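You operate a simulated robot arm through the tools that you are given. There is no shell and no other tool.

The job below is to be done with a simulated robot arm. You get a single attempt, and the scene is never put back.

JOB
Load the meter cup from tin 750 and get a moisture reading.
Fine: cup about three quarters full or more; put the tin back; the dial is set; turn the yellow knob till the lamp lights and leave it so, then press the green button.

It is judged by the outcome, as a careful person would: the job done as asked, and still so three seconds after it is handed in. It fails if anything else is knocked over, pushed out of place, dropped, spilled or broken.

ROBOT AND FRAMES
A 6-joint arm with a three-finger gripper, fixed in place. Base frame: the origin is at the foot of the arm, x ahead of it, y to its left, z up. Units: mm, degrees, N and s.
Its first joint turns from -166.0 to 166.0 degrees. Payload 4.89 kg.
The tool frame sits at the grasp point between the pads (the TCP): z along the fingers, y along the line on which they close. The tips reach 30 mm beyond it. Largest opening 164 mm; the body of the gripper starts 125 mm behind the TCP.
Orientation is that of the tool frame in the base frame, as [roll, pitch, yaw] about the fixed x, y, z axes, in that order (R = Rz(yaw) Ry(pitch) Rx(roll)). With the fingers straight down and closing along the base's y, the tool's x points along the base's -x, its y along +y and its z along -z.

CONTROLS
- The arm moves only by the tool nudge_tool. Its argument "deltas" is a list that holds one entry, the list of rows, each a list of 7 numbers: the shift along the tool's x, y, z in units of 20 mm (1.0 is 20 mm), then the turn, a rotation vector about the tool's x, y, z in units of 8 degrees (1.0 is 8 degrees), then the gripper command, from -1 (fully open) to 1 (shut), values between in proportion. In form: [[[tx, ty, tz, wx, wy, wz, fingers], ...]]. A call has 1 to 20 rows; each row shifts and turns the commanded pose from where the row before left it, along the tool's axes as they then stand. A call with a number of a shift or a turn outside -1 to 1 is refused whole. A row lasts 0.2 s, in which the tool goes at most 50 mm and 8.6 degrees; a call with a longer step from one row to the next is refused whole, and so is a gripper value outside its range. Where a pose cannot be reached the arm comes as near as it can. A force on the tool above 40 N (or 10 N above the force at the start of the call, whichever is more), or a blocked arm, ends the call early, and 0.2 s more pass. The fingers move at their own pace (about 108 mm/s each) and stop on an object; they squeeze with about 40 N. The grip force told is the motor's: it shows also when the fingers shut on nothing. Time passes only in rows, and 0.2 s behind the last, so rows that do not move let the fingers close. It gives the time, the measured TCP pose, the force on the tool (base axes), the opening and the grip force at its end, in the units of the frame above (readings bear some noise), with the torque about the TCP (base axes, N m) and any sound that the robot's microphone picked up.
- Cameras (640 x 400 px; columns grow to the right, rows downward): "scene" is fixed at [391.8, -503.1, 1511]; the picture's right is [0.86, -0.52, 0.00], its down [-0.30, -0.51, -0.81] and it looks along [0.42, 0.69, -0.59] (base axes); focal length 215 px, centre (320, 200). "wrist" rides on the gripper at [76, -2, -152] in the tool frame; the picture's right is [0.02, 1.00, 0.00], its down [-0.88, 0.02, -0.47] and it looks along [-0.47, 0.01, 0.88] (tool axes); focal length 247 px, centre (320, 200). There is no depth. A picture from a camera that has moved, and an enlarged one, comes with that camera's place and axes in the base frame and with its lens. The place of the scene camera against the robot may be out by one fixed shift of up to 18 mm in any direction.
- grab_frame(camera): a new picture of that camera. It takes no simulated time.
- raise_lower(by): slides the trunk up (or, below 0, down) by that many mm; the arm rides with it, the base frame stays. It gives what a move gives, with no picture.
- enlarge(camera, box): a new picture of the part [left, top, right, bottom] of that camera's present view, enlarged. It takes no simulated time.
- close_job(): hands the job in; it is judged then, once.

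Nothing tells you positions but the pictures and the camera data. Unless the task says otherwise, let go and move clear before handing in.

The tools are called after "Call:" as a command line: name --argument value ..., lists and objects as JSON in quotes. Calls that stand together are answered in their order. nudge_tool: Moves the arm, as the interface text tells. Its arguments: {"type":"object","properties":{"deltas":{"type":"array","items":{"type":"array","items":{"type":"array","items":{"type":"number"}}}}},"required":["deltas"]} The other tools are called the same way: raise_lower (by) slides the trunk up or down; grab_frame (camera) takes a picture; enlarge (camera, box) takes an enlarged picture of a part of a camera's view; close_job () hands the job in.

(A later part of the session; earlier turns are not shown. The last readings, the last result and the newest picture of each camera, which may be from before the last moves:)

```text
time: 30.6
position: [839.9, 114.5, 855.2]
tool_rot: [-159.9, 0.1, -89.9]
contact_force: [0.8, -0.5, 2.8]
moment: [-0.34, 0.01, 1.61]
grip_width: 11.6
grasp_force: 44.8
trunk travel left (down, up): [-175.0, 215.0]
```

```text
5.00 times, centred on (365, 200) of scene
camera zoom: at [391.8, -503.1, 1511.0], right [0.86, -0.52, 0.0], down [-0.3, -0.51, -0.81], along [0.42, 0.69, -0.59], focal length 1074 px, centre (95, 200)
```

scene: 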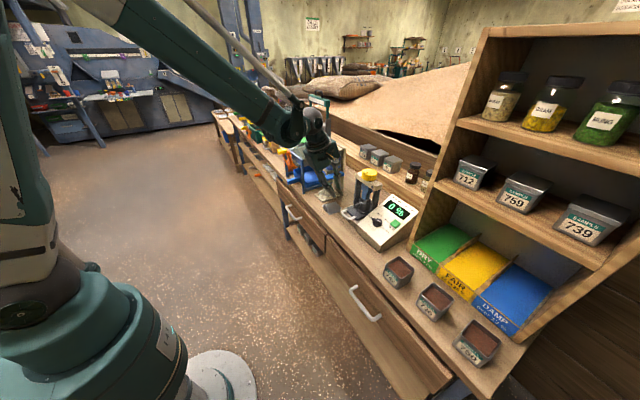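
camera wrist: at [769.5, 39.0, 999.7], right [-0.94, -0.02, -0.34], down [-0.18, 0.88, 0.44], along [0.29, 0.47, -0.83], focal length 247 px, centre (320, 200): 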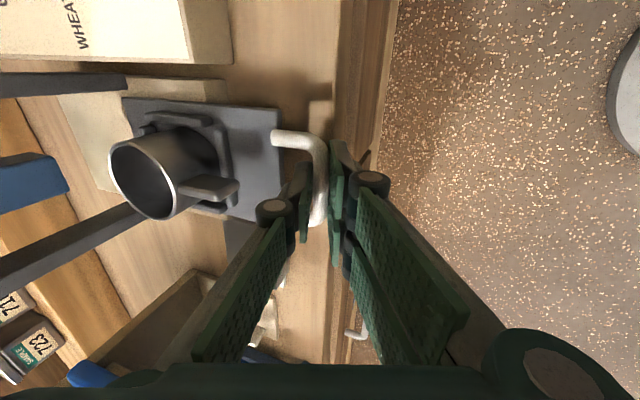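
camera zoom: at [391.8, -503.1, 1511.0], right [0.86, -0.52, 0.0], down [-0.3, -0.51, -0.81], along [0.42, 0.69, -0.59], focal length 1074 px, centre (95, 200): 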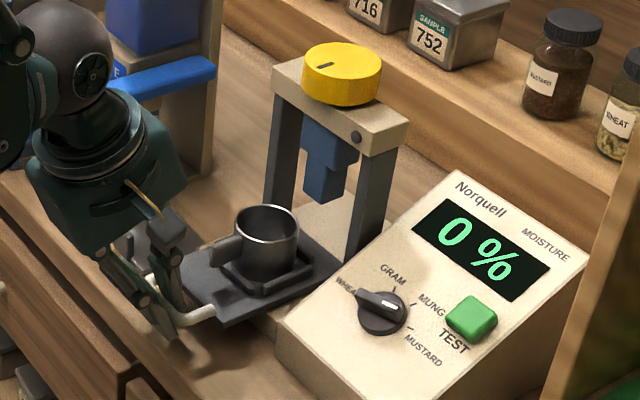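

The load is gone now. I'll release the bar and retreat along the tool axis.

Call:
nudge_tool --deltas '[[[0, 0, 0, 0, 0, 0, 0.61], [0, 0, 0, 0, 0, 0, 0.61], [0, 0, -0.5, 0, 0, 0, 0.61], [0, 0, -1, 0, 0, 0, 0.61], [0, 0, -1, 0, 0, 0, 0.61], [0, 0, -1, 0, 0, 0, 0.61], [0, 0, -1, 0, 0, 0, 0.61], [0, 0, -1, 0, 0, 0, 0.61], [0, 0, -1, 0, 0, 0, 0.61], [0, 0, -1, 0, 0, 0, 0.61], [0, 0, -1, 0, 0, 0, 0.61], [0, 0, -1, 0, 0, 0, 0.61]]]'

Call:
grab_frame --camera "wrist"

Call:
grab_frame --camera "scene"

Call:
enlarge --camera "scene" --box '[315, 160, 415, 240]'

```text
time: 33.2
position: [772.2, 114.6, 1033.6]
tool_rot: [-159.8, 0.1, -90.0]
contact_force: [0.9, 0.1, 0.1]
moment: [0.0, 0.1, -0.05]
grip_width: 32.0
grasp_force: 0.1
trunk travel left (down, up): [-175.0, 215.0]
```

```text
taken
camera wrist: at [720.3, 39.0, 1178.1], right [-0.94, -0.02, -0.34], down [-0.18, 0.88, 0.44], along [0.29, 0.47, -0.83], focal length 247 px, centre (320, 200)
```

wrist: 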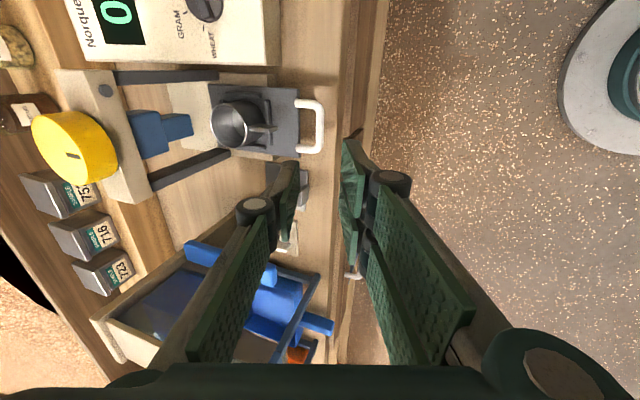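

```text
taken
```

scene: 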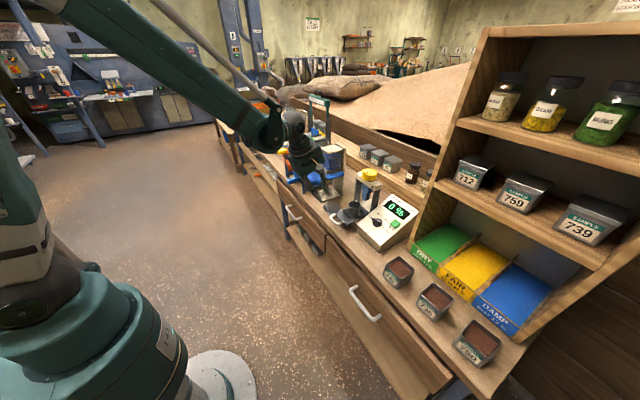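

```text
5.00 times, centred on (365, 200) of scene
camera zoom: at [391.8, -503.1, 1511.0], right [0.86, -0.52, 0.0], down [-0.3, -0.51, -0.81], along [0.42, 0.69, -0.59], focal length 1074 px, centre (95, 200)
```

zoom: 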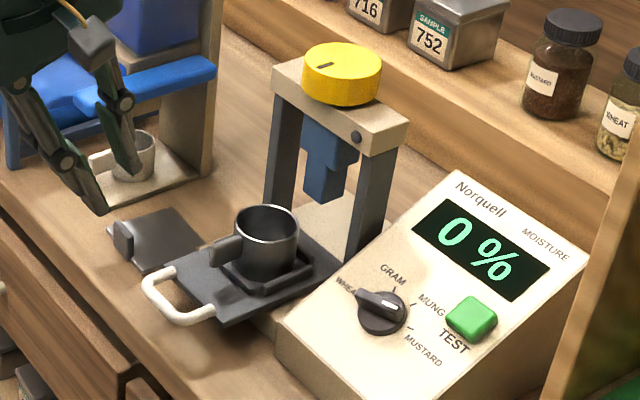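

The tray is stable and the cup is exposed at about x≈957. For the tin I'll turn the gripper so it points forward and 30° down with the camera on top, closing along y.

Call:
nudge_tool --deltas '[[[0, 0, -1, 0, 0, 0, 0], [0, 0, -1, 0, 0, 0, 0], [0, 0, -1, 0, 0, 0, -0.2], [0, 0, 0, 0, 0, -0.9375, -0.2], [0, 0, 0, 0, 0, -0.9375, -0.2], [0, 0, 0, 0, 0, -0.9375, -0.2], [0, 0, 0, 0, 0, -0.9375, -0.2], [0, 0, 0, 0, 0, -0.9375, -0.2], [0, 0, 0, 0, 0, -0.9375, -0.2], [0, 0, 0, 0, 0, -0.9375, -0.2], [0, 0, 0, 0, 0, -0.9375, -0.2], [0, 0, 0, 0, 0, -0.9375, -0.2], [0, 0, 0, 0, 0, -0.9375, -0.2], [0, 0, 0, 0, 0, -0.9375, -0.2], [0, 0, 0, 0, 0, -0.9375, -0.2]]]'

Call:
nudge_tool --deltas '[[[0, 0, 0, 0, 1, 0, -0.2], [0, 0, 0, 0, 1, 0, -0.2], [0, 0, 0, 0, 1, 0, -0.2]]]'

Call:
grab_frame --camera "wrist"

Call:
grab_frame --camera "scene"

```text
time: 36.4
position: [752.7, 114.1, 1089.9]
tool_rot: [-180.0, -20.1, 0.1]
contact_force: [-0.3, 0.2, 0.3]
moment: [0.02, -0.01, -0.02]
grip_width: 98.7
grasp_force: 0.1
trunk travel left (down, up): [-175.0, 215.0]
```

```text
time: 37.2
position: [752.6, 115.0, 1090.5]
tool_rot: [180.0, -44.4, 0.0]
contact_force: [0.0, 0.4, -1.1]
moment: [0.0, 0.03, -0.04]
grip_width: 98.7
grasp_force: 0.1
trunk travel left (down, up): [-175.0, 215.0]
```

```text
taken
camera wrist: at [700.1, 116.5, 1253.9], right [0.02, -1.0, 0.01], down [-0.96, -0.02, -0.28], along [0.28, -0.01, -0.96], focal length 247 px, centre (320, 200)
```

wrist: 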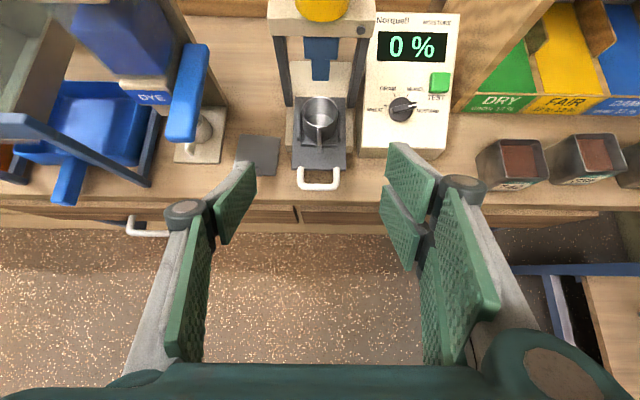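

```text
taken
```

scene: 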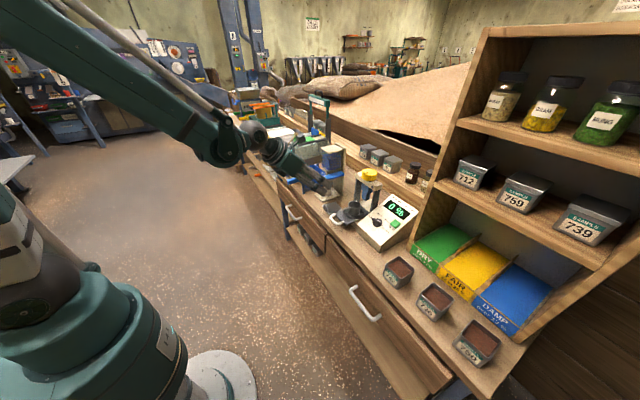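

Call:
nudge_tool --deltas '[[[0, 1, 0, 0, 0, 0, -0.2], [0, 1, 0, 0, 0, 0, -0.2], [0, 1, 0, 0, 0, 0, -0.2], [0, 1, 0, 0, 0, 0, -0.2], [0, 1, 0, 0, 0, 0, -0.2], [0, 1, 0, 0, 0, 0, -0.2], [0, 1, 0, 0, 0, 0, -0.2], [0, 1, 0, 0, 0, 0, -0.2], [0, 1, 0, 0, 0, 0, -0.2], [0, 1, 0, 0, 0, 0, -0.2], [0, 1, 0, 0, 0, 0, -0.2], [0, 1, 0, 0, 0, 0, -0.2], [0, 1, 0, 0, 0, 0, -0.2], [0, 1, 0, 0, 0, 0, -0.2], [0, 1, 0, 0, 0, 0, -0.2], [0, 1, 0, 0, 0, 0, -0.2], [0, 1, 0, 0, 0, 0, -0.2], [0, 1, 0, 0, 0, 0, -0.2]]]'

Call:
grab_frame --camera "wrist"

Call:
nudge_tool --deltas '[[[0, 1, 0, 0, 0, 0, -0.2], [0, 1, 0, 0, 0, 0, -0.2], [0, 1, 0, 0, 0, 0, -0.2], [0, 1, 0, 0, 0, 0, -0.2], [0, 1, 0, 0, 0, 0, -0.2], [0, 1, 0, 0, 0, 0, -0.2], [0, 1, 0, 0, 0, 0, -0.2], [0, 1, 0, 0, 0, 0, -0.2], [0, 1, 0, 0, 0, 0, -0.2]]]'

Call:
grab_frame --camera "wrist"

Call:
grab_frame --camera "scene"

```text
time: 41.0
position: [746.5, 31.6, 1088.4]
tool_rot: [179.6, -44.3, -1.0]
contact_force: [0.2, 0.3, -1.1]
moment: [0.02, -0.02, 0.0]
grip_width: 98.4
grasp_force: 0.0
out of reach, approached as far as the arm can: row 4, 5, 6, 7, 8, 9, 10, 11, 12, 13, 14, 15, 16, 17, 18
trunk travel left (down, up): [-175.0, 215.0]
```

```text
taken
camera wrist: at [692.4, 35.4, 1251.7], right [-0.01, -1.0, 0.02], down [-0.96, 0.0, -0.28], along [0.28, -0.02, -0.96], focal length 247 px, centre (320, 200)
```

wrist: 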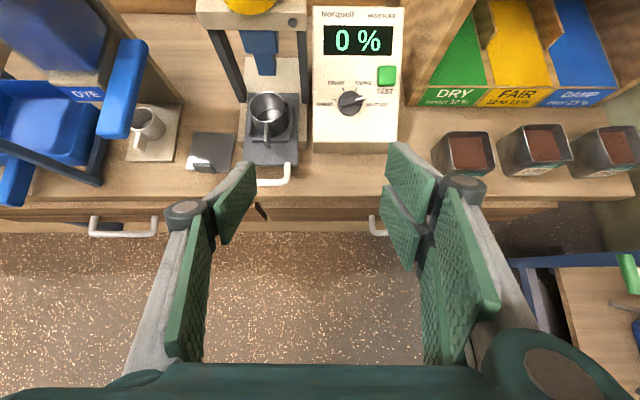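

```text
time: 43.0
position: [743.4, 31.1, 1087.5]
tool_rot: [179.6, -44.3, -1.0]
contact_force: [0.5, 0.2, 1.2]
moment: [-0.01, 0.0, -0.04]
grip_width: 98.5
grasp_force: 0.0
out of reach, approached as far as the arm can: row 1, 2, 3, 4, 5, 6, 7, 8, 9
trunk travel left (down, up): [-175.0, 215.0]
```

```text
taken
camera wrist: at [691.6, 34.9, 1251.1], right [-0.01, -1.0, 0.02], down [-0.96, 0.0, -0.28], along [0.28, -0.02, -0.96], focal length 247 px, centre (320, 200)
```

wrist: 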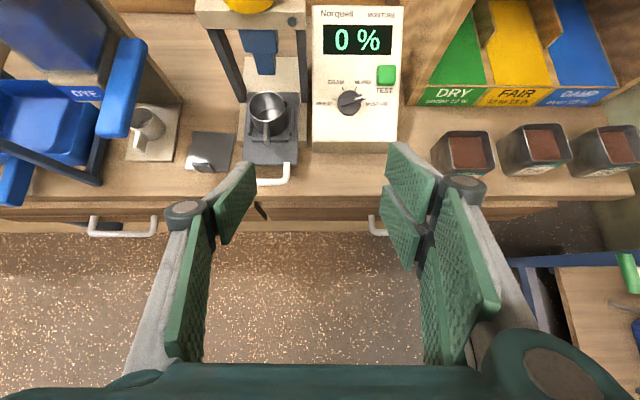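

```text
taken
```

scene: 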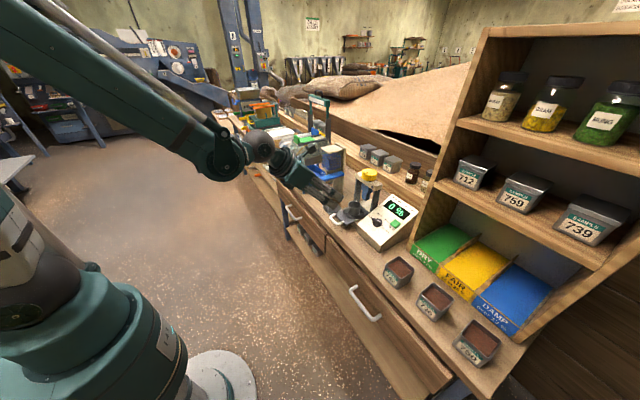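

The −y motion ran into a wrist joint limit in the camera-on-top orientation. I'll roll the tool 180° to camera-below, which is mid-range for the wrist, and see where the commanded pose goes. The space here is free.

Call:
nudge_tool --deltas '[[[0, 0, 0, 0, 0, 0.9375, -0.2], [0, 0, 0, 0, 0, 0.9375, -0.2], [0, 0, 0, 0, 0, 0.9375, -0.2], [0, 0, 0, 0, 0, 0.9375, -0.2]]]'

```text
time: 44.0
position: [742.8, 31.4, 1087.6]
tool_rot: [-153.9, -37.0, -39.0]
contact_force: [0.1, 0.1, -0.3]
moment: [0.01, 0.01, -0.04]
grip_width: 98.5
grasp_force: 0.0
trunk travel left (down, up): [-175.0, 215.0]
```

Call:
nudge_tool --deltas '[[[0, 0, 0, 0, 0, 0.9375, -0.2], [0, 0, 0, 0, 0, 0.9375, -0.2], [0, 0, 0, 0, 0, 0.9375, -0.2], [0, 0, 0, 0, 0, 0.9375, -0.2], [0, 0, 0, 0, 0, 0.9375, -0.2], [0, 0, 0, 0, 0, 0.9375, -0.2], [0, 0, 0, 0, 0, 0.9375, -0.2], [0, 0, 0, 0, 0, 0.9375, -0.2], [0, 0, 0, 0, 0, 0.9375, -0.2], [0, 0, 0, 0, 0, 0.9375, -0.2], [0, 0, 0, 0, 0, 0.9375, -0.2], [0, 0, 0, 0, 0, 0.9375, -0.2], [0, 0, 0, 0, 0, 0.9375, -0.2], [0, 0, 0, 0, 0, 0.9375, -0.2], [0, 0, 0, 0, 0, 0.9375, -0.2], [0, 0, 0, 0, 0, 0.9375, -0.2], [0, 0, 0, 0, 0, 0.9375, -0.2], [0, 0, 0, 0, 0, 0.9375, -0.2], [0, 0, 0, 0, 0, 0.9375, -0.2], [0, 0, 0, 0, 0, 0.9375, -0.2]]]'

Call:
nudge_tool --deltas '[[[0, -1, 0, 0, 0, 0, -0.2], [0, -1, 0, 0, 0, 0, -0.2], [0, -1, 0, 0, 0, 0, -0.2], [0, -1, 0, 0, 0, 0, -0.2], [0, -1, 0, 0, 0, 0, -0.2], [0, -1, 0, 0, 0, 0, -0.2], [0, -1, 0, 0, 0, 0, -0.2], [0, -1, 0, 0, 0, 0, -0.2], [0, -1, 0, 0, 0, 0, -0.2], [0, -1, 0, 0, 0, 0, -0.2], [0, -1, 0, 0, 0, 0, -0.2], [0, -1, 0, 0, 0, 0, -0.2], [0, -1, 0, 0, 0, 0, -0.2], [0, -1, 0, 0, 0, 0, -0.2], [0, -1, 0, 0, 0, 0, -0.2], [0, -1, 0, 0, 0, 0, -0.2], [0, -1, 0, 0, 0, 0, -0.2], [0, -1, 0, 0, 0, 0, -0.2], [0, -1, 0, 0, 0, 0, -0.2], [0, -1, 0, 0, 0, 0, -0.2]]]'

Call:
grab_frame --camera "wrist"

Call:
grab_frame --camera "scene"

```text
time: 48.2
position: [743.3, 31.3, 1088.4]
tool_rot: [179.9, 44.2, 179.8]
contact_force: [-0.4, -0.4, -0.9]
moment: [0.01, -0.03, -0.01]
grip_width: 98.4
grasp_force: 0.1
trunk travel left (down, up): [-175.0, 215.0]
```

```text
time: 52.4
position: [744.9, -369.1, 1087.6]
tool_rot: [179.8, 44.2, 180.0]
contact_force: [-0.4, 0.8, 0.5]
moment: [-0.05, -0.01, -0.05]
grip_width: 98.5
grasp_force: 0.0
trunk travel left (down, up): [-175.0, 215.0]
```

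```text
taken
camera wrist: at [582.2, -370.1, 1144.1], right [-0.02, 1.0, -0.01], down [0.3, 0.02, 0.95], along [0.95, 0.01, -0.3], focal length 247 px, centre (320, 200)
```

wrist: 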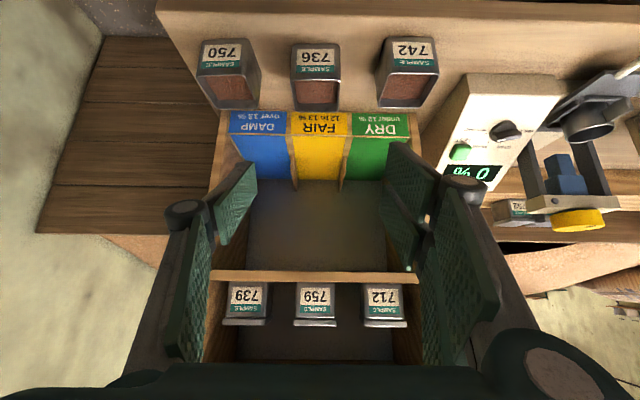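

```text
taken
```

scene: 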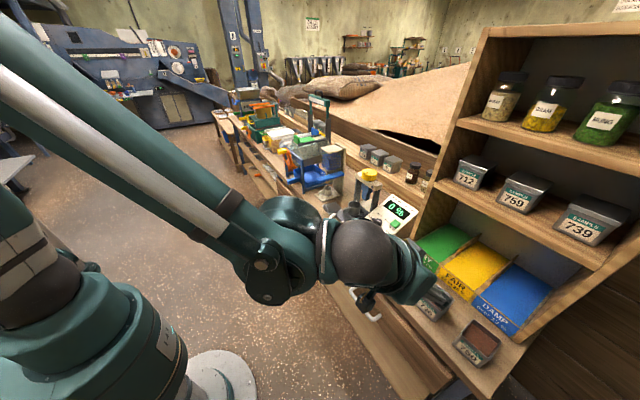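

Call:
enlarge --camera "wrist" --box '[180, 20, 460, 200]'

Call:
enlarge --camera "wrist" --box '[180, 20, 280, 120]'

```text
2.22 times, centred on (320, 110) of wrist
camera zoom: at [582.2, -370.1, 1144.1], right [-0.02, 1.0, -0.01], down [0.3, 0.02, 0.95], along [0.95, 0.01, -0.3], focal length 549 px, centre (320, 400)
```

zoom: 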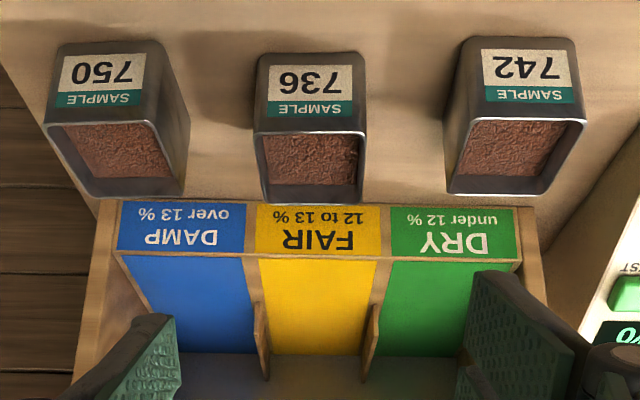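

```text
4.00 times, centred on (230, 70) of wrist
camera zoom: at [582.2, -370.1, 1144.1], right [-0.02, 1.0, -0.01], down [0.3, 0.02, 0.95], along [0.95, 0.01, -0.3], focal length 988 px, centre (680, 720)
```

zoom: 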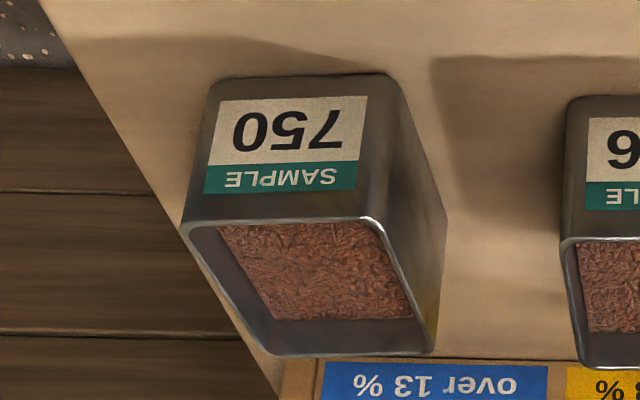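

Tin 750 stands with its centre near (908, −514), top at z≈862, about 67 mm square and yawed roughly +5°. I'll pitch the tool to 30° below horizontal, move to a pre-grasp in front of it and look again.

Call:
nudge_tool --deltas '[[[0, 0, 0, 0, -0.99, 0, -0.25], [0, 0, 0, 0, -0.99, 0, -0.25], [0.6, -0.906, 0.5, 0, 0, 0, -0.25], [0.6, -0.906, 0.5, 0, 0, 0, -0.25], [0.6, -0.906, 0.5, 0, 0, 0, -0.25], [0.6, -0.906, 0.5, 0, 0, 0, -0.25], [0.6, -0.906, 0.5, 0, 0, 0, -0.25], [0.6, -0.906, 0.5, 0, 0, 0, -0.25], [0.6, -0.906, 0.5, 0, 0, 0, -0.25], [0.6, -0.906, 0.5, 0, 0, 0, -0.25]]]'

Call:
grab_frame --camera "wrist"

Call:
enlarge --camera "wrist" --box '[220, 20, 420, 160]'

Call:
grab_frame --camera "scene"

```text
time: 54.6
position: [766.4, -513.2, 965.1]
tool_rot: [179.9, 60.0, 180.0]
contact_force: [-1.6, 1.3, 0.4]
moment: [-0.09, 0.05, -0.11]
grip_width: 102.6
grasp_force: 0.1
trunk travel left (down, up): [-175.0, 215.0]
```

```text
taken
camera wrist: at [594.7, -513.9, 975.0], right [-0.01, 1.0, -0.02], down [0.03, 0.02, 1.0], along [1.0, 0.01, -0.03], focal length 247 px, centre (320, 200)
```

wrist: 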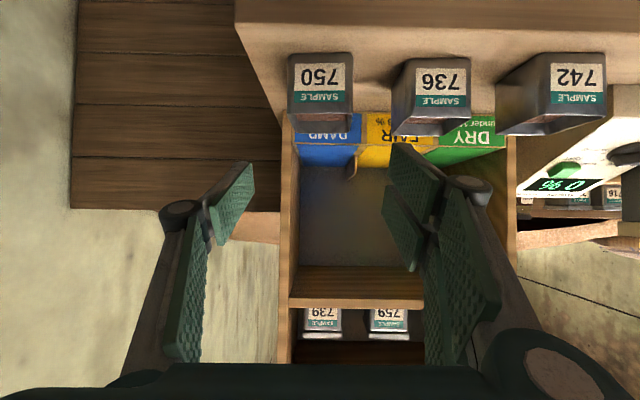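

```text
2.86 times, centred on (320, 90) of wrist
camera zoom: at [594.7, -513.9, 975.0], right [-0.01, 1.0, -0.02], down [0.03, 0.02, 1.0], along [1.0, 0.01, -0.03], focal length 706 px, centre (320, 514)
```

zoom: 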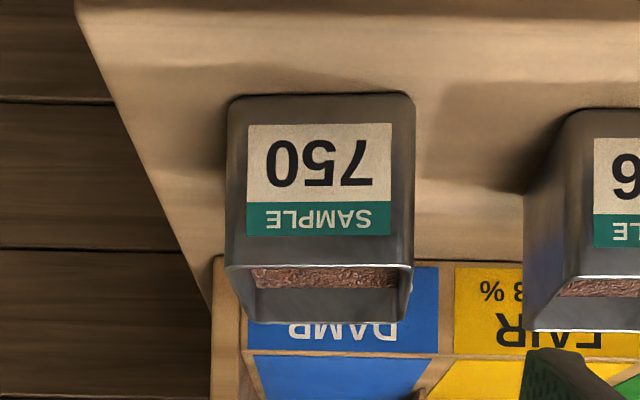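

```text
taken
```

scene: 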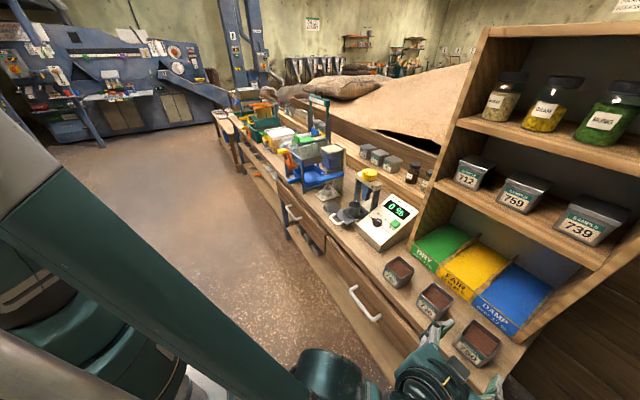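

Combining the two views, tin 750 spans x≈865–936, is centred at y≈−513, and runs from z≈810 (bench) to 876. I'll slide the open fingers around it, gripping at about (889, −513, 858).

Call:
nudge_tool --deltas '[[[0.785, 0, 0, -0.163, 0, -0.094, -0.25], [0.785, 0, 0, -0.163, 0, -0.094, -0.25], [0, 0, 1, 0, 0, 0, -0.25], [0, 0, 1, 0, 0, 0, -0.25], [0, 0, 1, 0, 0, 0, -0.25], [0, 0, 1, 0, 0, 0, -0.25], [0, 0, 0.75, 0, 0, 0, -0.25]]]'

Call:
grab_frame --camera "wrist"

Call:
enlarge --camera "scene" --box '[380, 260, 540, 400]'

```text
time: 56.2
position: [831.5, -507.6, 891.2]
tool_rot: [179.8, 60.1, -177.1]
contact_force: [0.4, 0.1, -0.8]
moment: [0.02, 0.03, 0.0]
grip_width: 102.4
grasp_force: 0.1
trunk travel left (down, up): [-175.0, 215.0]
```

```text
taken
camera wrist: at [661.0, -517.8, 901.0], right [-0.06, 1.0, -0.02], down [0.03, 0.02, 1.0], along [1.0, 0.06, -0.03], focal length 247 px, centre (320, 200)
```

wrist: 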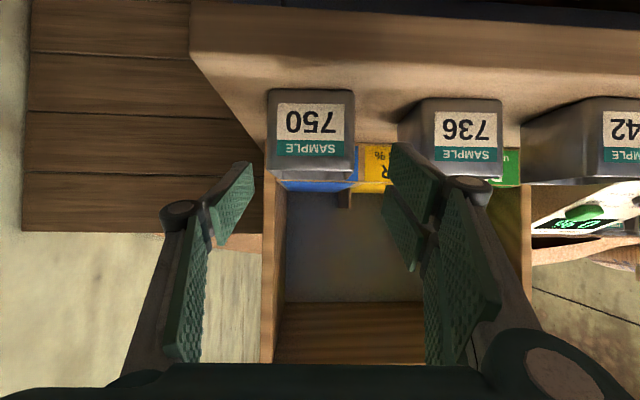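

```text
2.86 times, centred on (460, 330) of scene
camera zoom: at [391.8, -503.1, 1511.0], right [0.86, -0.52, 0.0], down [-0.3, -0.51, -0.81], along [0.42, 0.69, -0.59], focal length 614 px, centre (-80, -171)
```

zoom: 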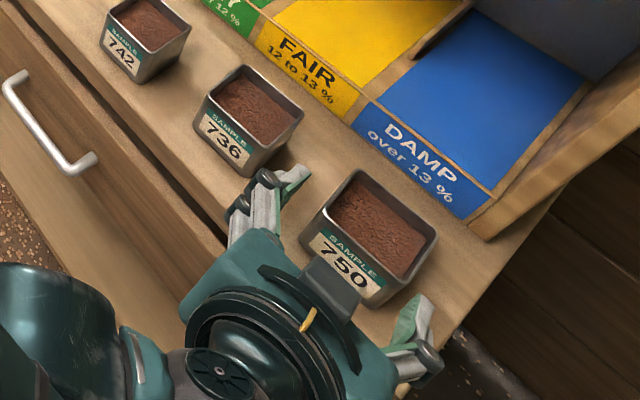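

Call:
nudge_tool --deltas '[[[0.05, -0.45, 0, 0, 0, 0, -0.25], [0, 0, 0.8, 0, 0, 0, -0.25], [0, 0, 0.8, 0, 0, 0, -0.25], [0, 0, 0.8, 0, 0, 0, -0.25], [0, 0, 0.8, 0, 0, 0, -0.25], [0, 0, 0, 0, 0, 0, -0.25]]]'

Call:
grab_frame --camera "wrist"

Call:
enlarge --camera "scene" --box '[420, 290, 540, 400]'

```text
time: 57.6
position: [888.4, -514.2, 856.5]
tool_rot: [179.8, 60.0, -177.1]
contact_force: [0.6, 0.3, -1.1]
moment: [-0.01, -0.02, 0.01]
grip_width: 102.3
grasp_force: 0.1
trunk travel left (down, up): [-175.0, 215.0]
```

```text
taken
camera wrist: at [716.4, -524.6, 867.4], right [-0.06, 1.0, -0.02], down [0.03, 0.02, 1.0], along [1.0, 0.06, -0.03], focal length 247 px, centre (320, 200)
```

wrist: 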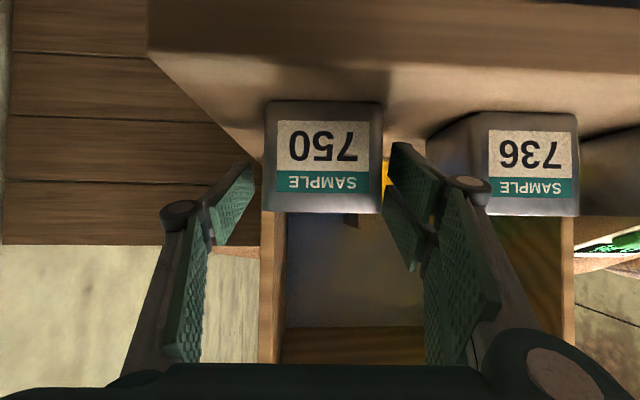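

```text
3.64 times, centred on (480, 345) of scene
camera zoom: at [391.8, -503.1, 1511.0], right [0.86, -0.52, 0.0], down [-0.3, -0.51, -0.81], along [0.42, 0.69, -0.59], focal length 781 px, centre (-262, -327)
```

zoom: 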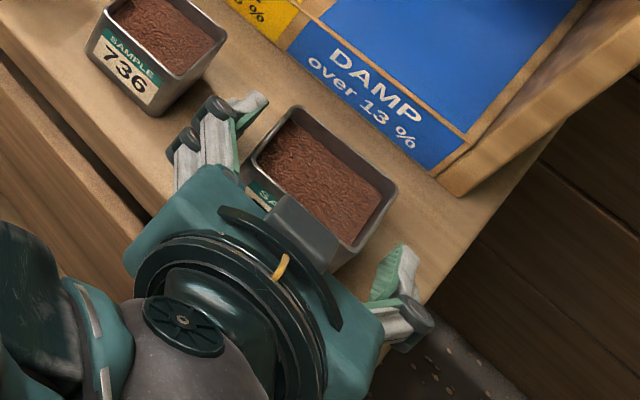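

The fingers straddle the tin evenly. I'm closing now.

Call:
nudge_tool --deltas '[[[0, 0, 0, 0, 0, 0, 0], [0, 0, 0, 0, 0, 0, 1], [0, 0, 0, 0, 0, 0, 1], [0, 0, 0, 0, 0, 0, 1], [0, 0, 0, 0, 0, 0, 1]]]'

Call:
grab_frame --camera "wrist"

Call:
enlarge --camera "scene" --box '[420, 290, 540, 400]'

```text
time: 58.8
position: [888.0, -513.2, 856.6]
tool_rot: [179.9, 60.0, -177.1]
contact_force: [0.8, 1.4, 1.2]
moment: [-0.07, 0.0, 0.0]
grip_width: 75.0
grasp_force: 40.3
trunk travel left (down, up): [-175.0, 215.0]
```

```text
taken
camera wrist: at [716.2, -524.6, 867.6], right [-0.06, 1.0, -0.02], down [0.03, 0.02, 1.0], along [1.0, 0.06, -0.03], focal length 247 px, centre (320, 200)
```

wrist: 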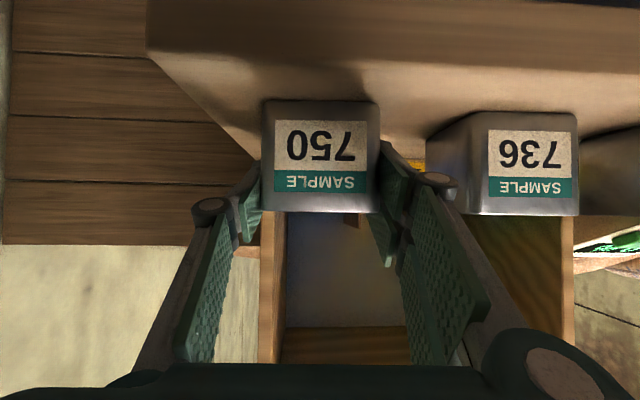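

```text
3.64 times, centred on (480, 345) of scene
camera zoom: at [391.8, -503.1, 1511.0], right [0.86, -0.52, 0.0], down [-0.3, -0.51, -0.81], along [0.42, 0.69, -0.59], focal length 781 px, centre (-262, -327)
```

zoom: 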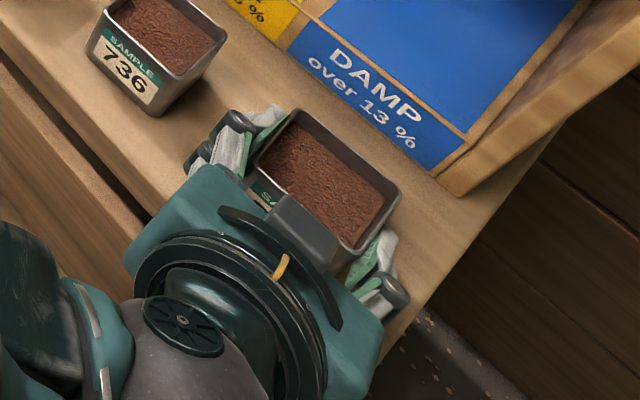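

The tin is gripped, with an opening of 75 mm. I'll note the put-back TCP pose (888, −513.5, 856.6; yaw −177). Now I'll lift straight up 140 mm and back away.

Call:
nudge_tool --deltas '[[[-0.2, 0, -0.115, 0, 0, 0, 1], [-0.5, 0, -0.29, 0, 0, 0, 1], [-0.866, 0, -0.5, 0, 0, 0, 1], [-0.866, 0, -0.5, 0, 0, 0, 1], [-0.866, 0, -0.5, 0, 0, 0, 1], [-0.866, 0, -0.5, 0, 0, 0, 1], [-0.866, 0, -0.5, 0, 0, 0, 1], [-0.866, 0, -0.5, 0, 0, 0, 1], [-0.5, 0, -0.29, 0, 0, 0, 1]]]'

Call:
grab_frame --camera "wrist"

Call:
grab_frame --camera "scene"

```text
time: 60.8
position: [886.8, -515.2, 1005.1]
tool_rot: [179.8, 60.0, -177.0]
contact_force: [0.1, 0.2, -1.9]
moment: [0.06, 0.04, 0.02]
grip_width: 74.8
grasp_force: 40.1
trunk travel left (down, up): [-175.0, 215.0]
```

```text
taken
camera wrist: at [715.2, -525.2, 1015.8], right [-0.06, 1.0, -0.02], down [0.03, 0.02, 1.0], along [1.0, 0.06, -0.03], focal length 247 px, centre (320, 200)
```

wrist: 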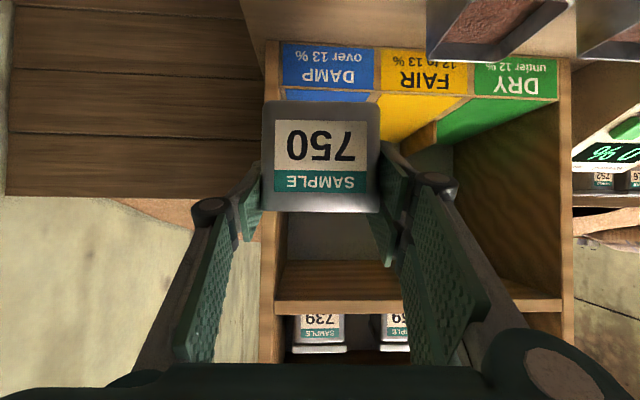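

```text
taken
```

scene: 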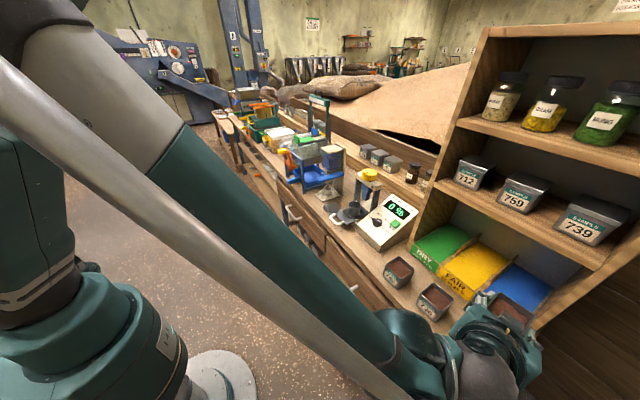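

The tin is up and level. I'm backing away and carrying it left toward the meter at height.

Call:
nudge_tool --deltas '[[[0.3, 0, -0.5, 0, 0, 0, 1], [0.5, 0, -0.866, 0, 0, 0, 1], [0.5, 0, -0.866, 0, 0, 0, 1], [0.5, 0, -0.866, 0, 0, 0, 1], [0.5, 0, -0.866, 0, 0, 0, 1], [0.3, 0, -0.5, 0, 0, 0, 1], [0, 0.5, 0, 0, 0, 0, 1], [0, 1, 0, 0, 0, 0, 1], [0, 1, 0, 0, 0, 0, 1], [0, 1, 0, 0, 0, 0, 1], [0, 1, 0, 0, 0, 0, 1], [0, 1, 0, 0, 0, 0, 1], [0, 1, 0, 0, 0, 0, 1], [0, 1, 0, 0, 0, 0, 1], [0, 1, 0, 0, 0, 0, 1], [0, 1, 0, 0, 0, 0, 1], [0, 1, 0, 0, 0, 0, 1], [0, 1, 0, 0, 0, 0, 1], [0, 1, 0, 0, 0, 0, 1]]]'

Call:
nudge_tool --deltas '[[[0, 1, 0, 0, 0, 0, 1], [0, 1, 0, 0, 0, 0, 1], [0, 1, 0, 0, 0, 0, 1], [0, 1, 0, 0, 0, 0, 1], [0, 1, 0, 0, 0, 0, 1], [0, 1, 0, 0, 0, 0, 1], [0, 1, 0, 0, 0, 0, 1], [0, 1, 0, 0, 0, 0, 1], [0, 1, 0, 0, 0, 0, 1], [0, 1, 0, 0, 0, 0, 1], [0, 1, 0, 0, 0, 0, 1], [0, 1, 0, 0, 0, 0, 1], [0, 1, 0, 0, 0, 0, 1], [0, 1, 0, 0, 0, 0, 1], [0, 1, 0, 0, 0, 0, 1], [0, 1, 0, 0, 0, 0, 1], [0, 1, 0, 0, 0, 0, 1], [0, 1, 0, 0, 0, 0, 1], [0, 0.5, 0, 0, 0, 0, 1]]]'

Call:
grab_frame --camera "wrist"

Call:
grab_frame --camera "scene"

```text
time: 64.8
position: [769.4, -270.5, 1005.0]
tool_rot: [179.8, 60.0, -177.1]
contact_force: [-0.1, 0.8, -2.5]
moment: [0.04, 0.04, 0.06]
grip_width: 74.8
grasp_force: 40.3
trunk travel left (down, up): [-175.0, 215.0]
```

```text
time: 68.8
position: [751.4, 97.9, 1004.1]
tool_rot: [179.7, 59.9, -177.1]
contact_force: [0.0, -0.4, -2.6]
moment: [-0.01, 0.06, 0.03]
grip_width: 75.1
grasp_force: 40.3
trunk travel left (down, up): [-175.0, 215.0]
```

```text
taken
camera wrist: at [580.3, 89.0, 1015.6], right [-0.06, 1.0, -0.02], down [0.03, 0.02, 1.0], along [1.0, 0.06, -0.03], focal length 247 px, centre (320, 200)
```

wrist: 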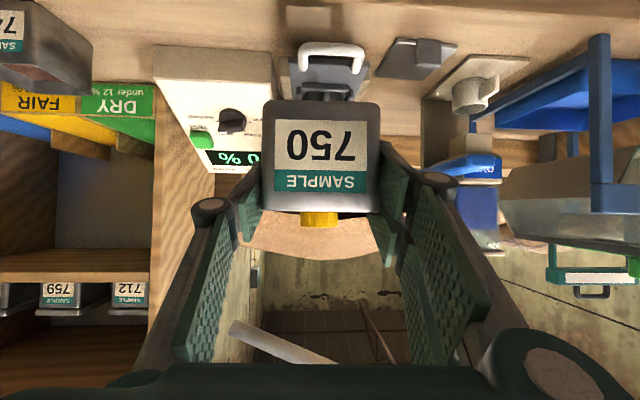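

```text
taken
```

scene: 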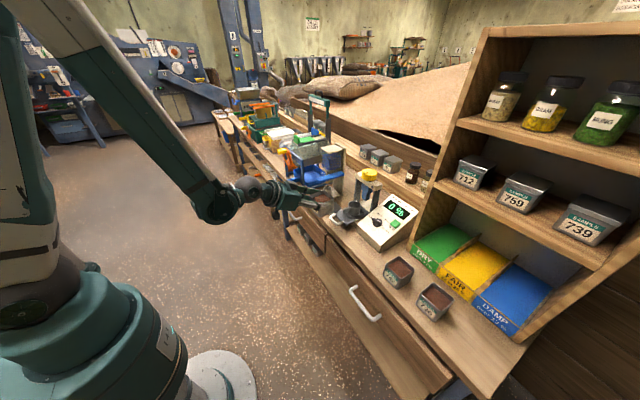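

Call:
nudge_tool --deltas '[[[-0.4, 1, -0.25, 0, 0, 0, 1], [-0.4, 1, -0.25, 0, 0, 0, 1], [-0.4, 1, -0.25, 0, 0, 0, 1], [-0.4, 1, -0.25, 0, 0, 0, 1], [-0.4, 1, -0.25, 0, 0, 0, 1], [-0.4, 1, -0.25, 0, 0, 0, 1], [-0.4, 0.8, -0.25, 0, 0, 0, 1]]]'

Call:
grab_frame --camera "wrist"

Call:
enlarge --camera "wrist" --box '[140, 0, 340, 240]'

Call:
enlarge --camera "scene" --box '[315, 160, 415, 240]'

```text
time: 70.4
position: [741.6, 234.9, 1070.0]
tool_rot: [179.8, 60.0, -176.9]
contact_force: [0.6, -0.4, -2.2]
moment: [0.04, 0.08, 0.0]
grip_width: 75.1
grasp_force: 40.1
trunk travel left (down, up): [-175.0, 215.0]
```

```text
taken
camera wrist: at [571.3, 224.6, 1081.0], right [-0.06, 1.0, -0.02], down [0.03, 0.02, 1.0], along [1.0, 0.06, -0.03], focal length 247 px, centre (320, 200)
```

wrist: 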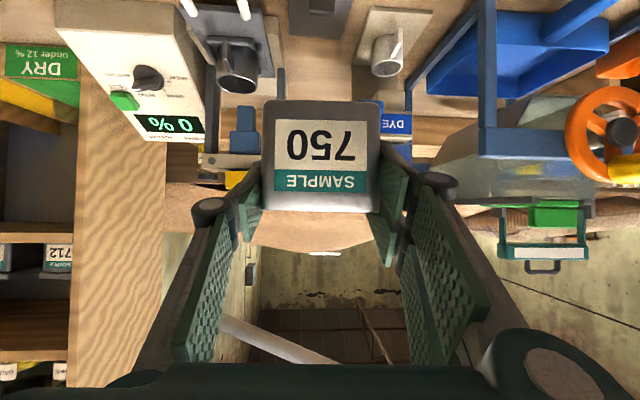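

```text
1.67 times, centred on (240, 120) of wrist
camera zoom: at [571.3, 224.6, 1081.0], right [-0.06, 1.0, -0.02], down [0.03, 0.02, 1.0], along [1.0, 0.06, -0.03], focal length 412 px, centre (453, 333)
```

zoom: 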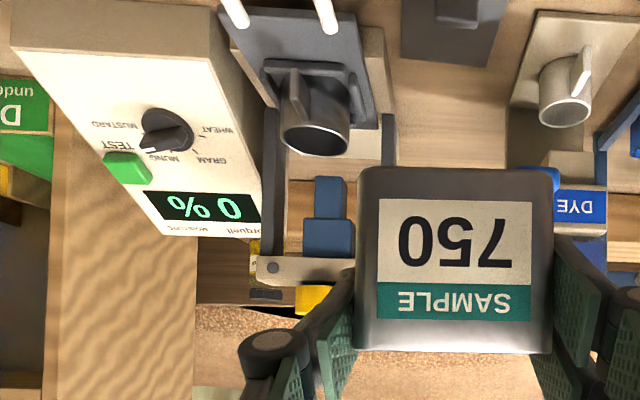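

```text
5.00 times, centred on (365, 200) of scene
camera zoom: at [391.8, -503.1, 1511.0], right [0.86, -0.52, 0.0], down [-0.3, -0.51, -0.81], along [0.42, 0.69, -0.59], focal length 1074 px, centre (95, 200)
```

zoom: 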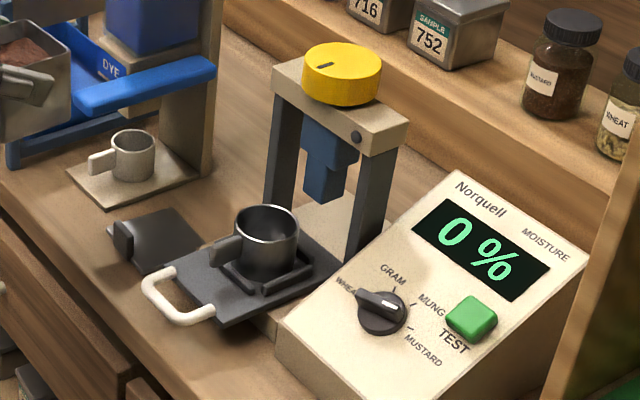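

The cup rim triangulates to about (966, 114.5, 886), roughly 63 mm across. I'll move right first, then forward, placing the tin's front-right corner near and above the cup. The pour will be over that corner, about a diagonal axis.

Call:
nudge_tool --deltas '[[[0, -0.87, 0, 0, 0, 0, 1], [0, -0.87, 0, 0, 0, 0, 1], [0, -0.87, 0, 0, 0, 0, 1], [0, -0.87, 0, 0, 0, 0, 1], [-0.1, -0.87, 0, 0, 0, 0, 1], [-0.1, 0, 0.9, 0, 0, 0, 1], [-0.1, 0, 0.9, 0, 0, 0, 1], [0, 0, 0.9, 0, 0, 0, 1], [0, 0, 0.9, 0, 0, 0, 1], [0, 0, 0.9, 0, 0, 0, 1], [0, 0, 0.9, 0, 0, 0, 1], [0, 0, 0.9, 0, 0, 0, 1], [0, 0, 0.9, 0, 0, 0, 1], [0, 0, 0.9, 0, 0, 0, 1]]]'

Call:
grab_frame --camera "scene"

Call:
enlarge --camera "scene" --box '[295, 150, 415, 240]'

Call:
grab_frame --camera "wrist"

```text
time: 73.4
position: [887.1, 154.6, 994.0]
tool_rot: [179.9, 60.0, -177.1]
contact_force: [0.0, 0.0, -1.8]
moment: [-0.01, 0.04, 0.04]
grip_width: 75.1
grasp_force: 40.0
trunk travel left (down, up): [-175.0, 215.0]
```

```text
taken
```

scene: 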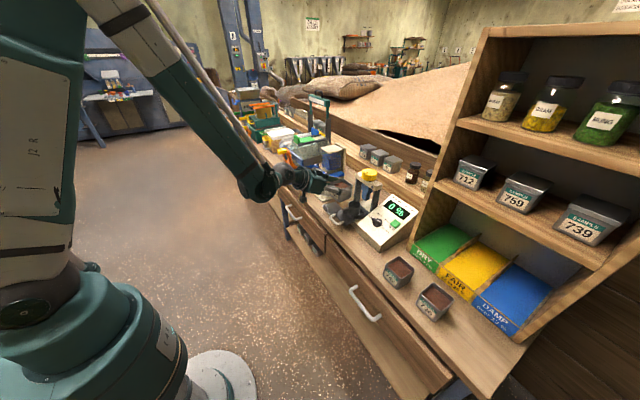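

```text
4.44 times, centred on (355, 195) of scene
camera zoom: at [391.8, -503.1, 1511.0], right [0.86, -0.52, 0.0], down [-0.3, -0.51, -0.81], along [0.42, 0.69, -0.59], focal length 955 px, centre (164, 222)
```

zoom: 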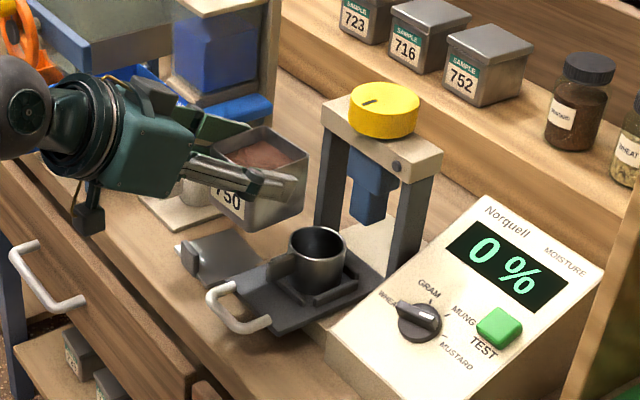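

```text
taken
camera wrist: at [716.9, 143.8, 1003.7], right [-0.06, 1.0, -0.02], down [0.03, 0.02, 1.0], along [1.0, 0.06, -0.03], focal length 247 px, centre (320, 200)
```

wrist: 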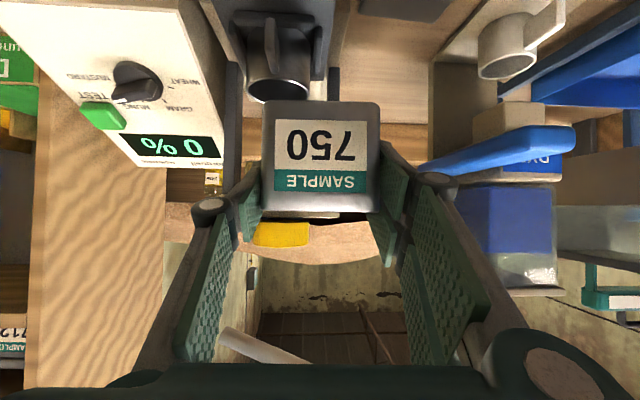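

The lip position matches my prediction in both cameras. I'll start the diagonal tilt slowly to 40°, holding position just behind the cup.

Call:
nudge_tool --deltas '[[[-0.08, -0.07, 0.33, 0, 0, 0, 1], [-0.08, -0.07, 0.33, 0, 0, 0, 1], [0, 0, 0, -0.177, 0.354, 0.306, 1], [0, 0, 0, -0.177, 0.354, 0.306, 1], [0, 0, 0, -0.177, 0.354, 0.306, 1], [0, 0, 0, -0.177, 0.354, 0.306, 1], [0, 0, 0, -0.177, 0.354, 0.306, 1], [0, 0, 0, -0.177, 0.354, 0.306, 1], [0, 0, 0, -0.177, 0.354, 0.306, 1], [0, 0, 0, -0.177, 0.354, 0.306, 1], [0, 0, 0, 0, 0, 0, 1]]]'

Call:
enlarge --camera "scene" --box '[295, 150, 415, 240]'

Call:
grab_frame --camera "wrist"

```text
time: 75.8
position: [901.2, 153.0, 990.6]
tool_rot: [153.3, 33.1, 163.0]
contact_force: [-1.1, -0.3, -2.0]
moment: [-0.01, 0.01, -0.04]
grip_width: 75.2
grasp_force: 39.8
trunk travel left (down, up): [-175.0, 215.0]
```

```text
4.44 times, centred on (355, 195) of scene
camera zoom: at [391.8, -503.1, 1511.0], right [0.86, -0.52, 0.0], down [-0.3, -0.51, -0.81], along [0.42, 0.69, -0.59], focal length 955 px, centre (164, 222)
```

zoom: 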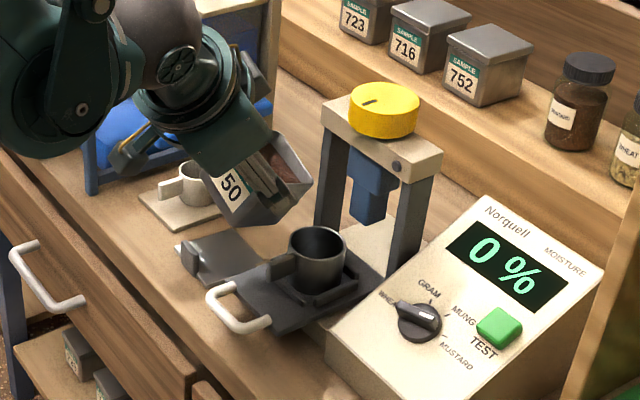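

```text
taken
camera wrist: at [748.5, 126.5, 1063.3], right [0.01, 0.93, 0.37], down [0.42, -0.33, 0.84], along [0.91, 0.15, -0.4], focal length 247 px, centre (320, 200)
```

wrist: 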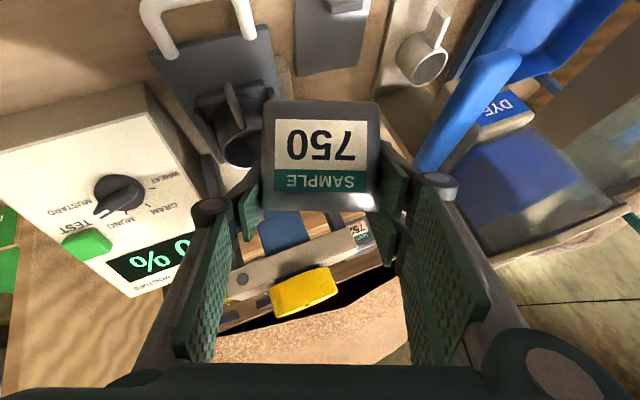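

No grain has moved yet at 32°. I'll tilt to 48°, then lower the lip toward the cup.

Call:
nudge_tool --deltas '[[[0, 0, 0, -0.177, 0.354, 0.306, 1], [0, 0, 0, -0.177, 0.354, 0.306, 1], [0, 0, 0, -0.177, 0.354, 0.306, 1], [0.107, -0.417, 0.503, 0, 0, 0, 1], [0.107, -0.417, 0.503, 0, 0, 0, 1]]]'

Call:
enlarge --camera "scene" --box '[295, 150, 415, 240]'

Call:
grab_frame --camera "wrist"

```text
time: 77.0
position: [908.1, 147.2, 966.8]
tool_rot: [147.7, 22.1, 160.5]
contact_force: [-0.8, 1.3, -2.3]
moment: [-0.06, -0.05, -0.04]
grip_width: 74.9
grasp_force: 39.8
trunk travel left (down, up): [-175.0, 215.0]
```

```text
4.44 times, centred on (355, 195) of scene
camera zoom: at [391.8, -503.1, 1511.0], right [0.86, -0.52, 0.0], down [-0.3, -0.51, -0.81], along [0.42, 0.69, -0.59], focal length 955 px, centre (164, 222)
```

zoom: 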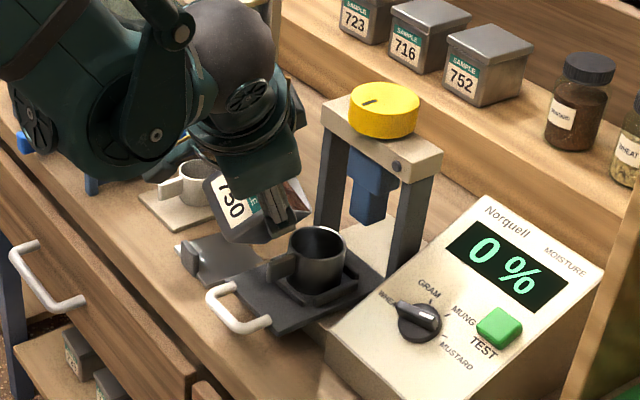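

```text
taken
camera wrist: at [766.3, 109.9, 1056.9], right [0.07, 0.87, 0.49], down [0.54, -0.44, 0.71], along [0.84, 0.21, -0.51], focal length 247 px, centre (320, 200)
```

wrist: 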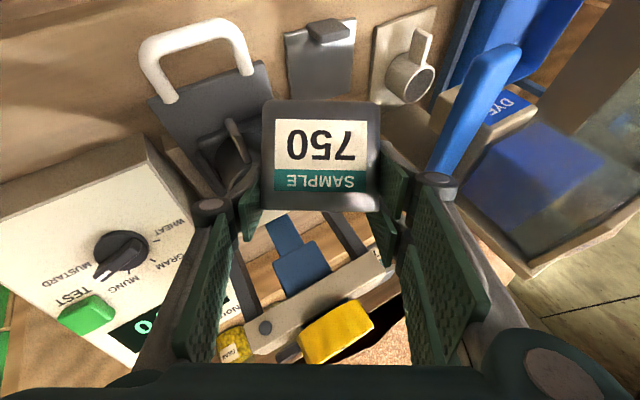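

Call:
nudge_tool --deltas '[[[0, 0, 0, -0.177, 0.354, 0.306, 1], [0.11, -0.145, 0.175, -0.177, 0.354, 0.306, 1], [0, 0, 0, 0, 0, 0, 1]]]'

Call:
enlarge --camera "scene" --box '[330, 180, 390, 230]'

Call:
enlarge --camera "wrist" --box '[140, 20, 400, 220]'

```text
time: 77.8
position: [907.1, 148.5, 959.7]
tool_rot: [144.8, 14.8, 159.5]
contact_force: [-0.9, 0.2, -2.4]
moment: [-0.08, -0.05, 0.0]
grip_width: 75.0
grasp_force: 39.5
trunk travel left (down, up): [-175.0, 215.0]
```

```text
8.00 times, centred on (360, 205) of scene
camera zoom: at [391.8, -503.1, 1511.0], right [0.86, -0.52, 0.0], down [-0.3, -0.51, -0.81], along [0.42, 0.69, -0.59], focal length 1719 px, centre (0, 160)
```

zoom: 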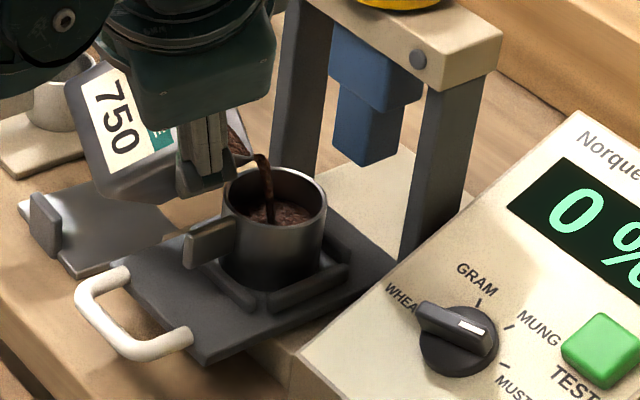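

```text
2.00 times, centred on (270, 120) of wrist
camera zoom: at [775.5, 101.3, 1061.3], right [0.13, 0.82, 0.55], down [0.61, -0.5, 0.61], along [0.78, 0.26, -0.57], focal length 494 px, centre (420, 360)
```

zoom: 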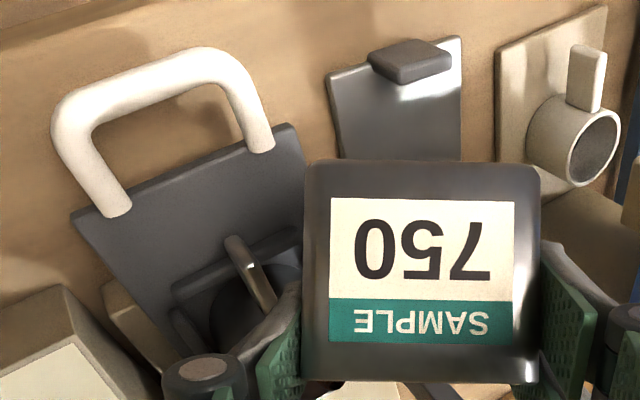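

Grain is streaming cleanly into the cup. I'll hold this tilt briefly and watch the level.

Call:
nudge_tool --deltas '[[[0, 0, 0, 0, 0, 0, 1]]]'

Call:
enlarge --camera "scene" --box '[330, 180, 390, 230]'

```text
time: 78.2
position: [906.7, 146.3, 960.1]
tool_rot: [144.7, 14.7, 159.4]
contact_force: [-0.6, 0.5, -1.5]
moment: [-0.03, 0.01, 0.01]
grip_width: 75.1
grasp_force: 40.1
trunk travel left (down, up): [-175.0, 215.0]
```

```text
8.00 times, centred on (360, 205) of scene
camera zoom: at [391.8, -503.1, 1511.0], right [0.86, -0.52, 0.0], down [-0.3, -0.51, -0.81], along [0.42, 0.69, -0.59], focal length 1719 px, centre (0, 160)
```

zoom: 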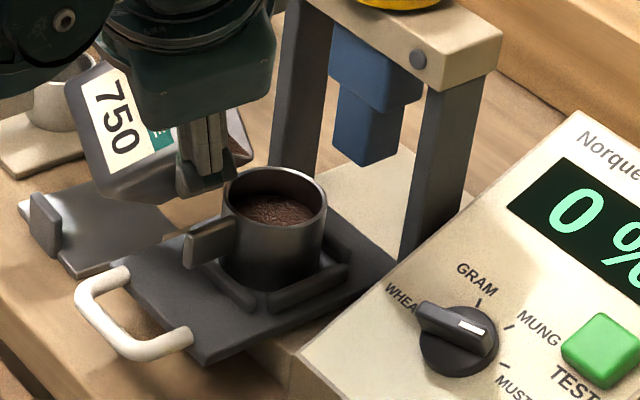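

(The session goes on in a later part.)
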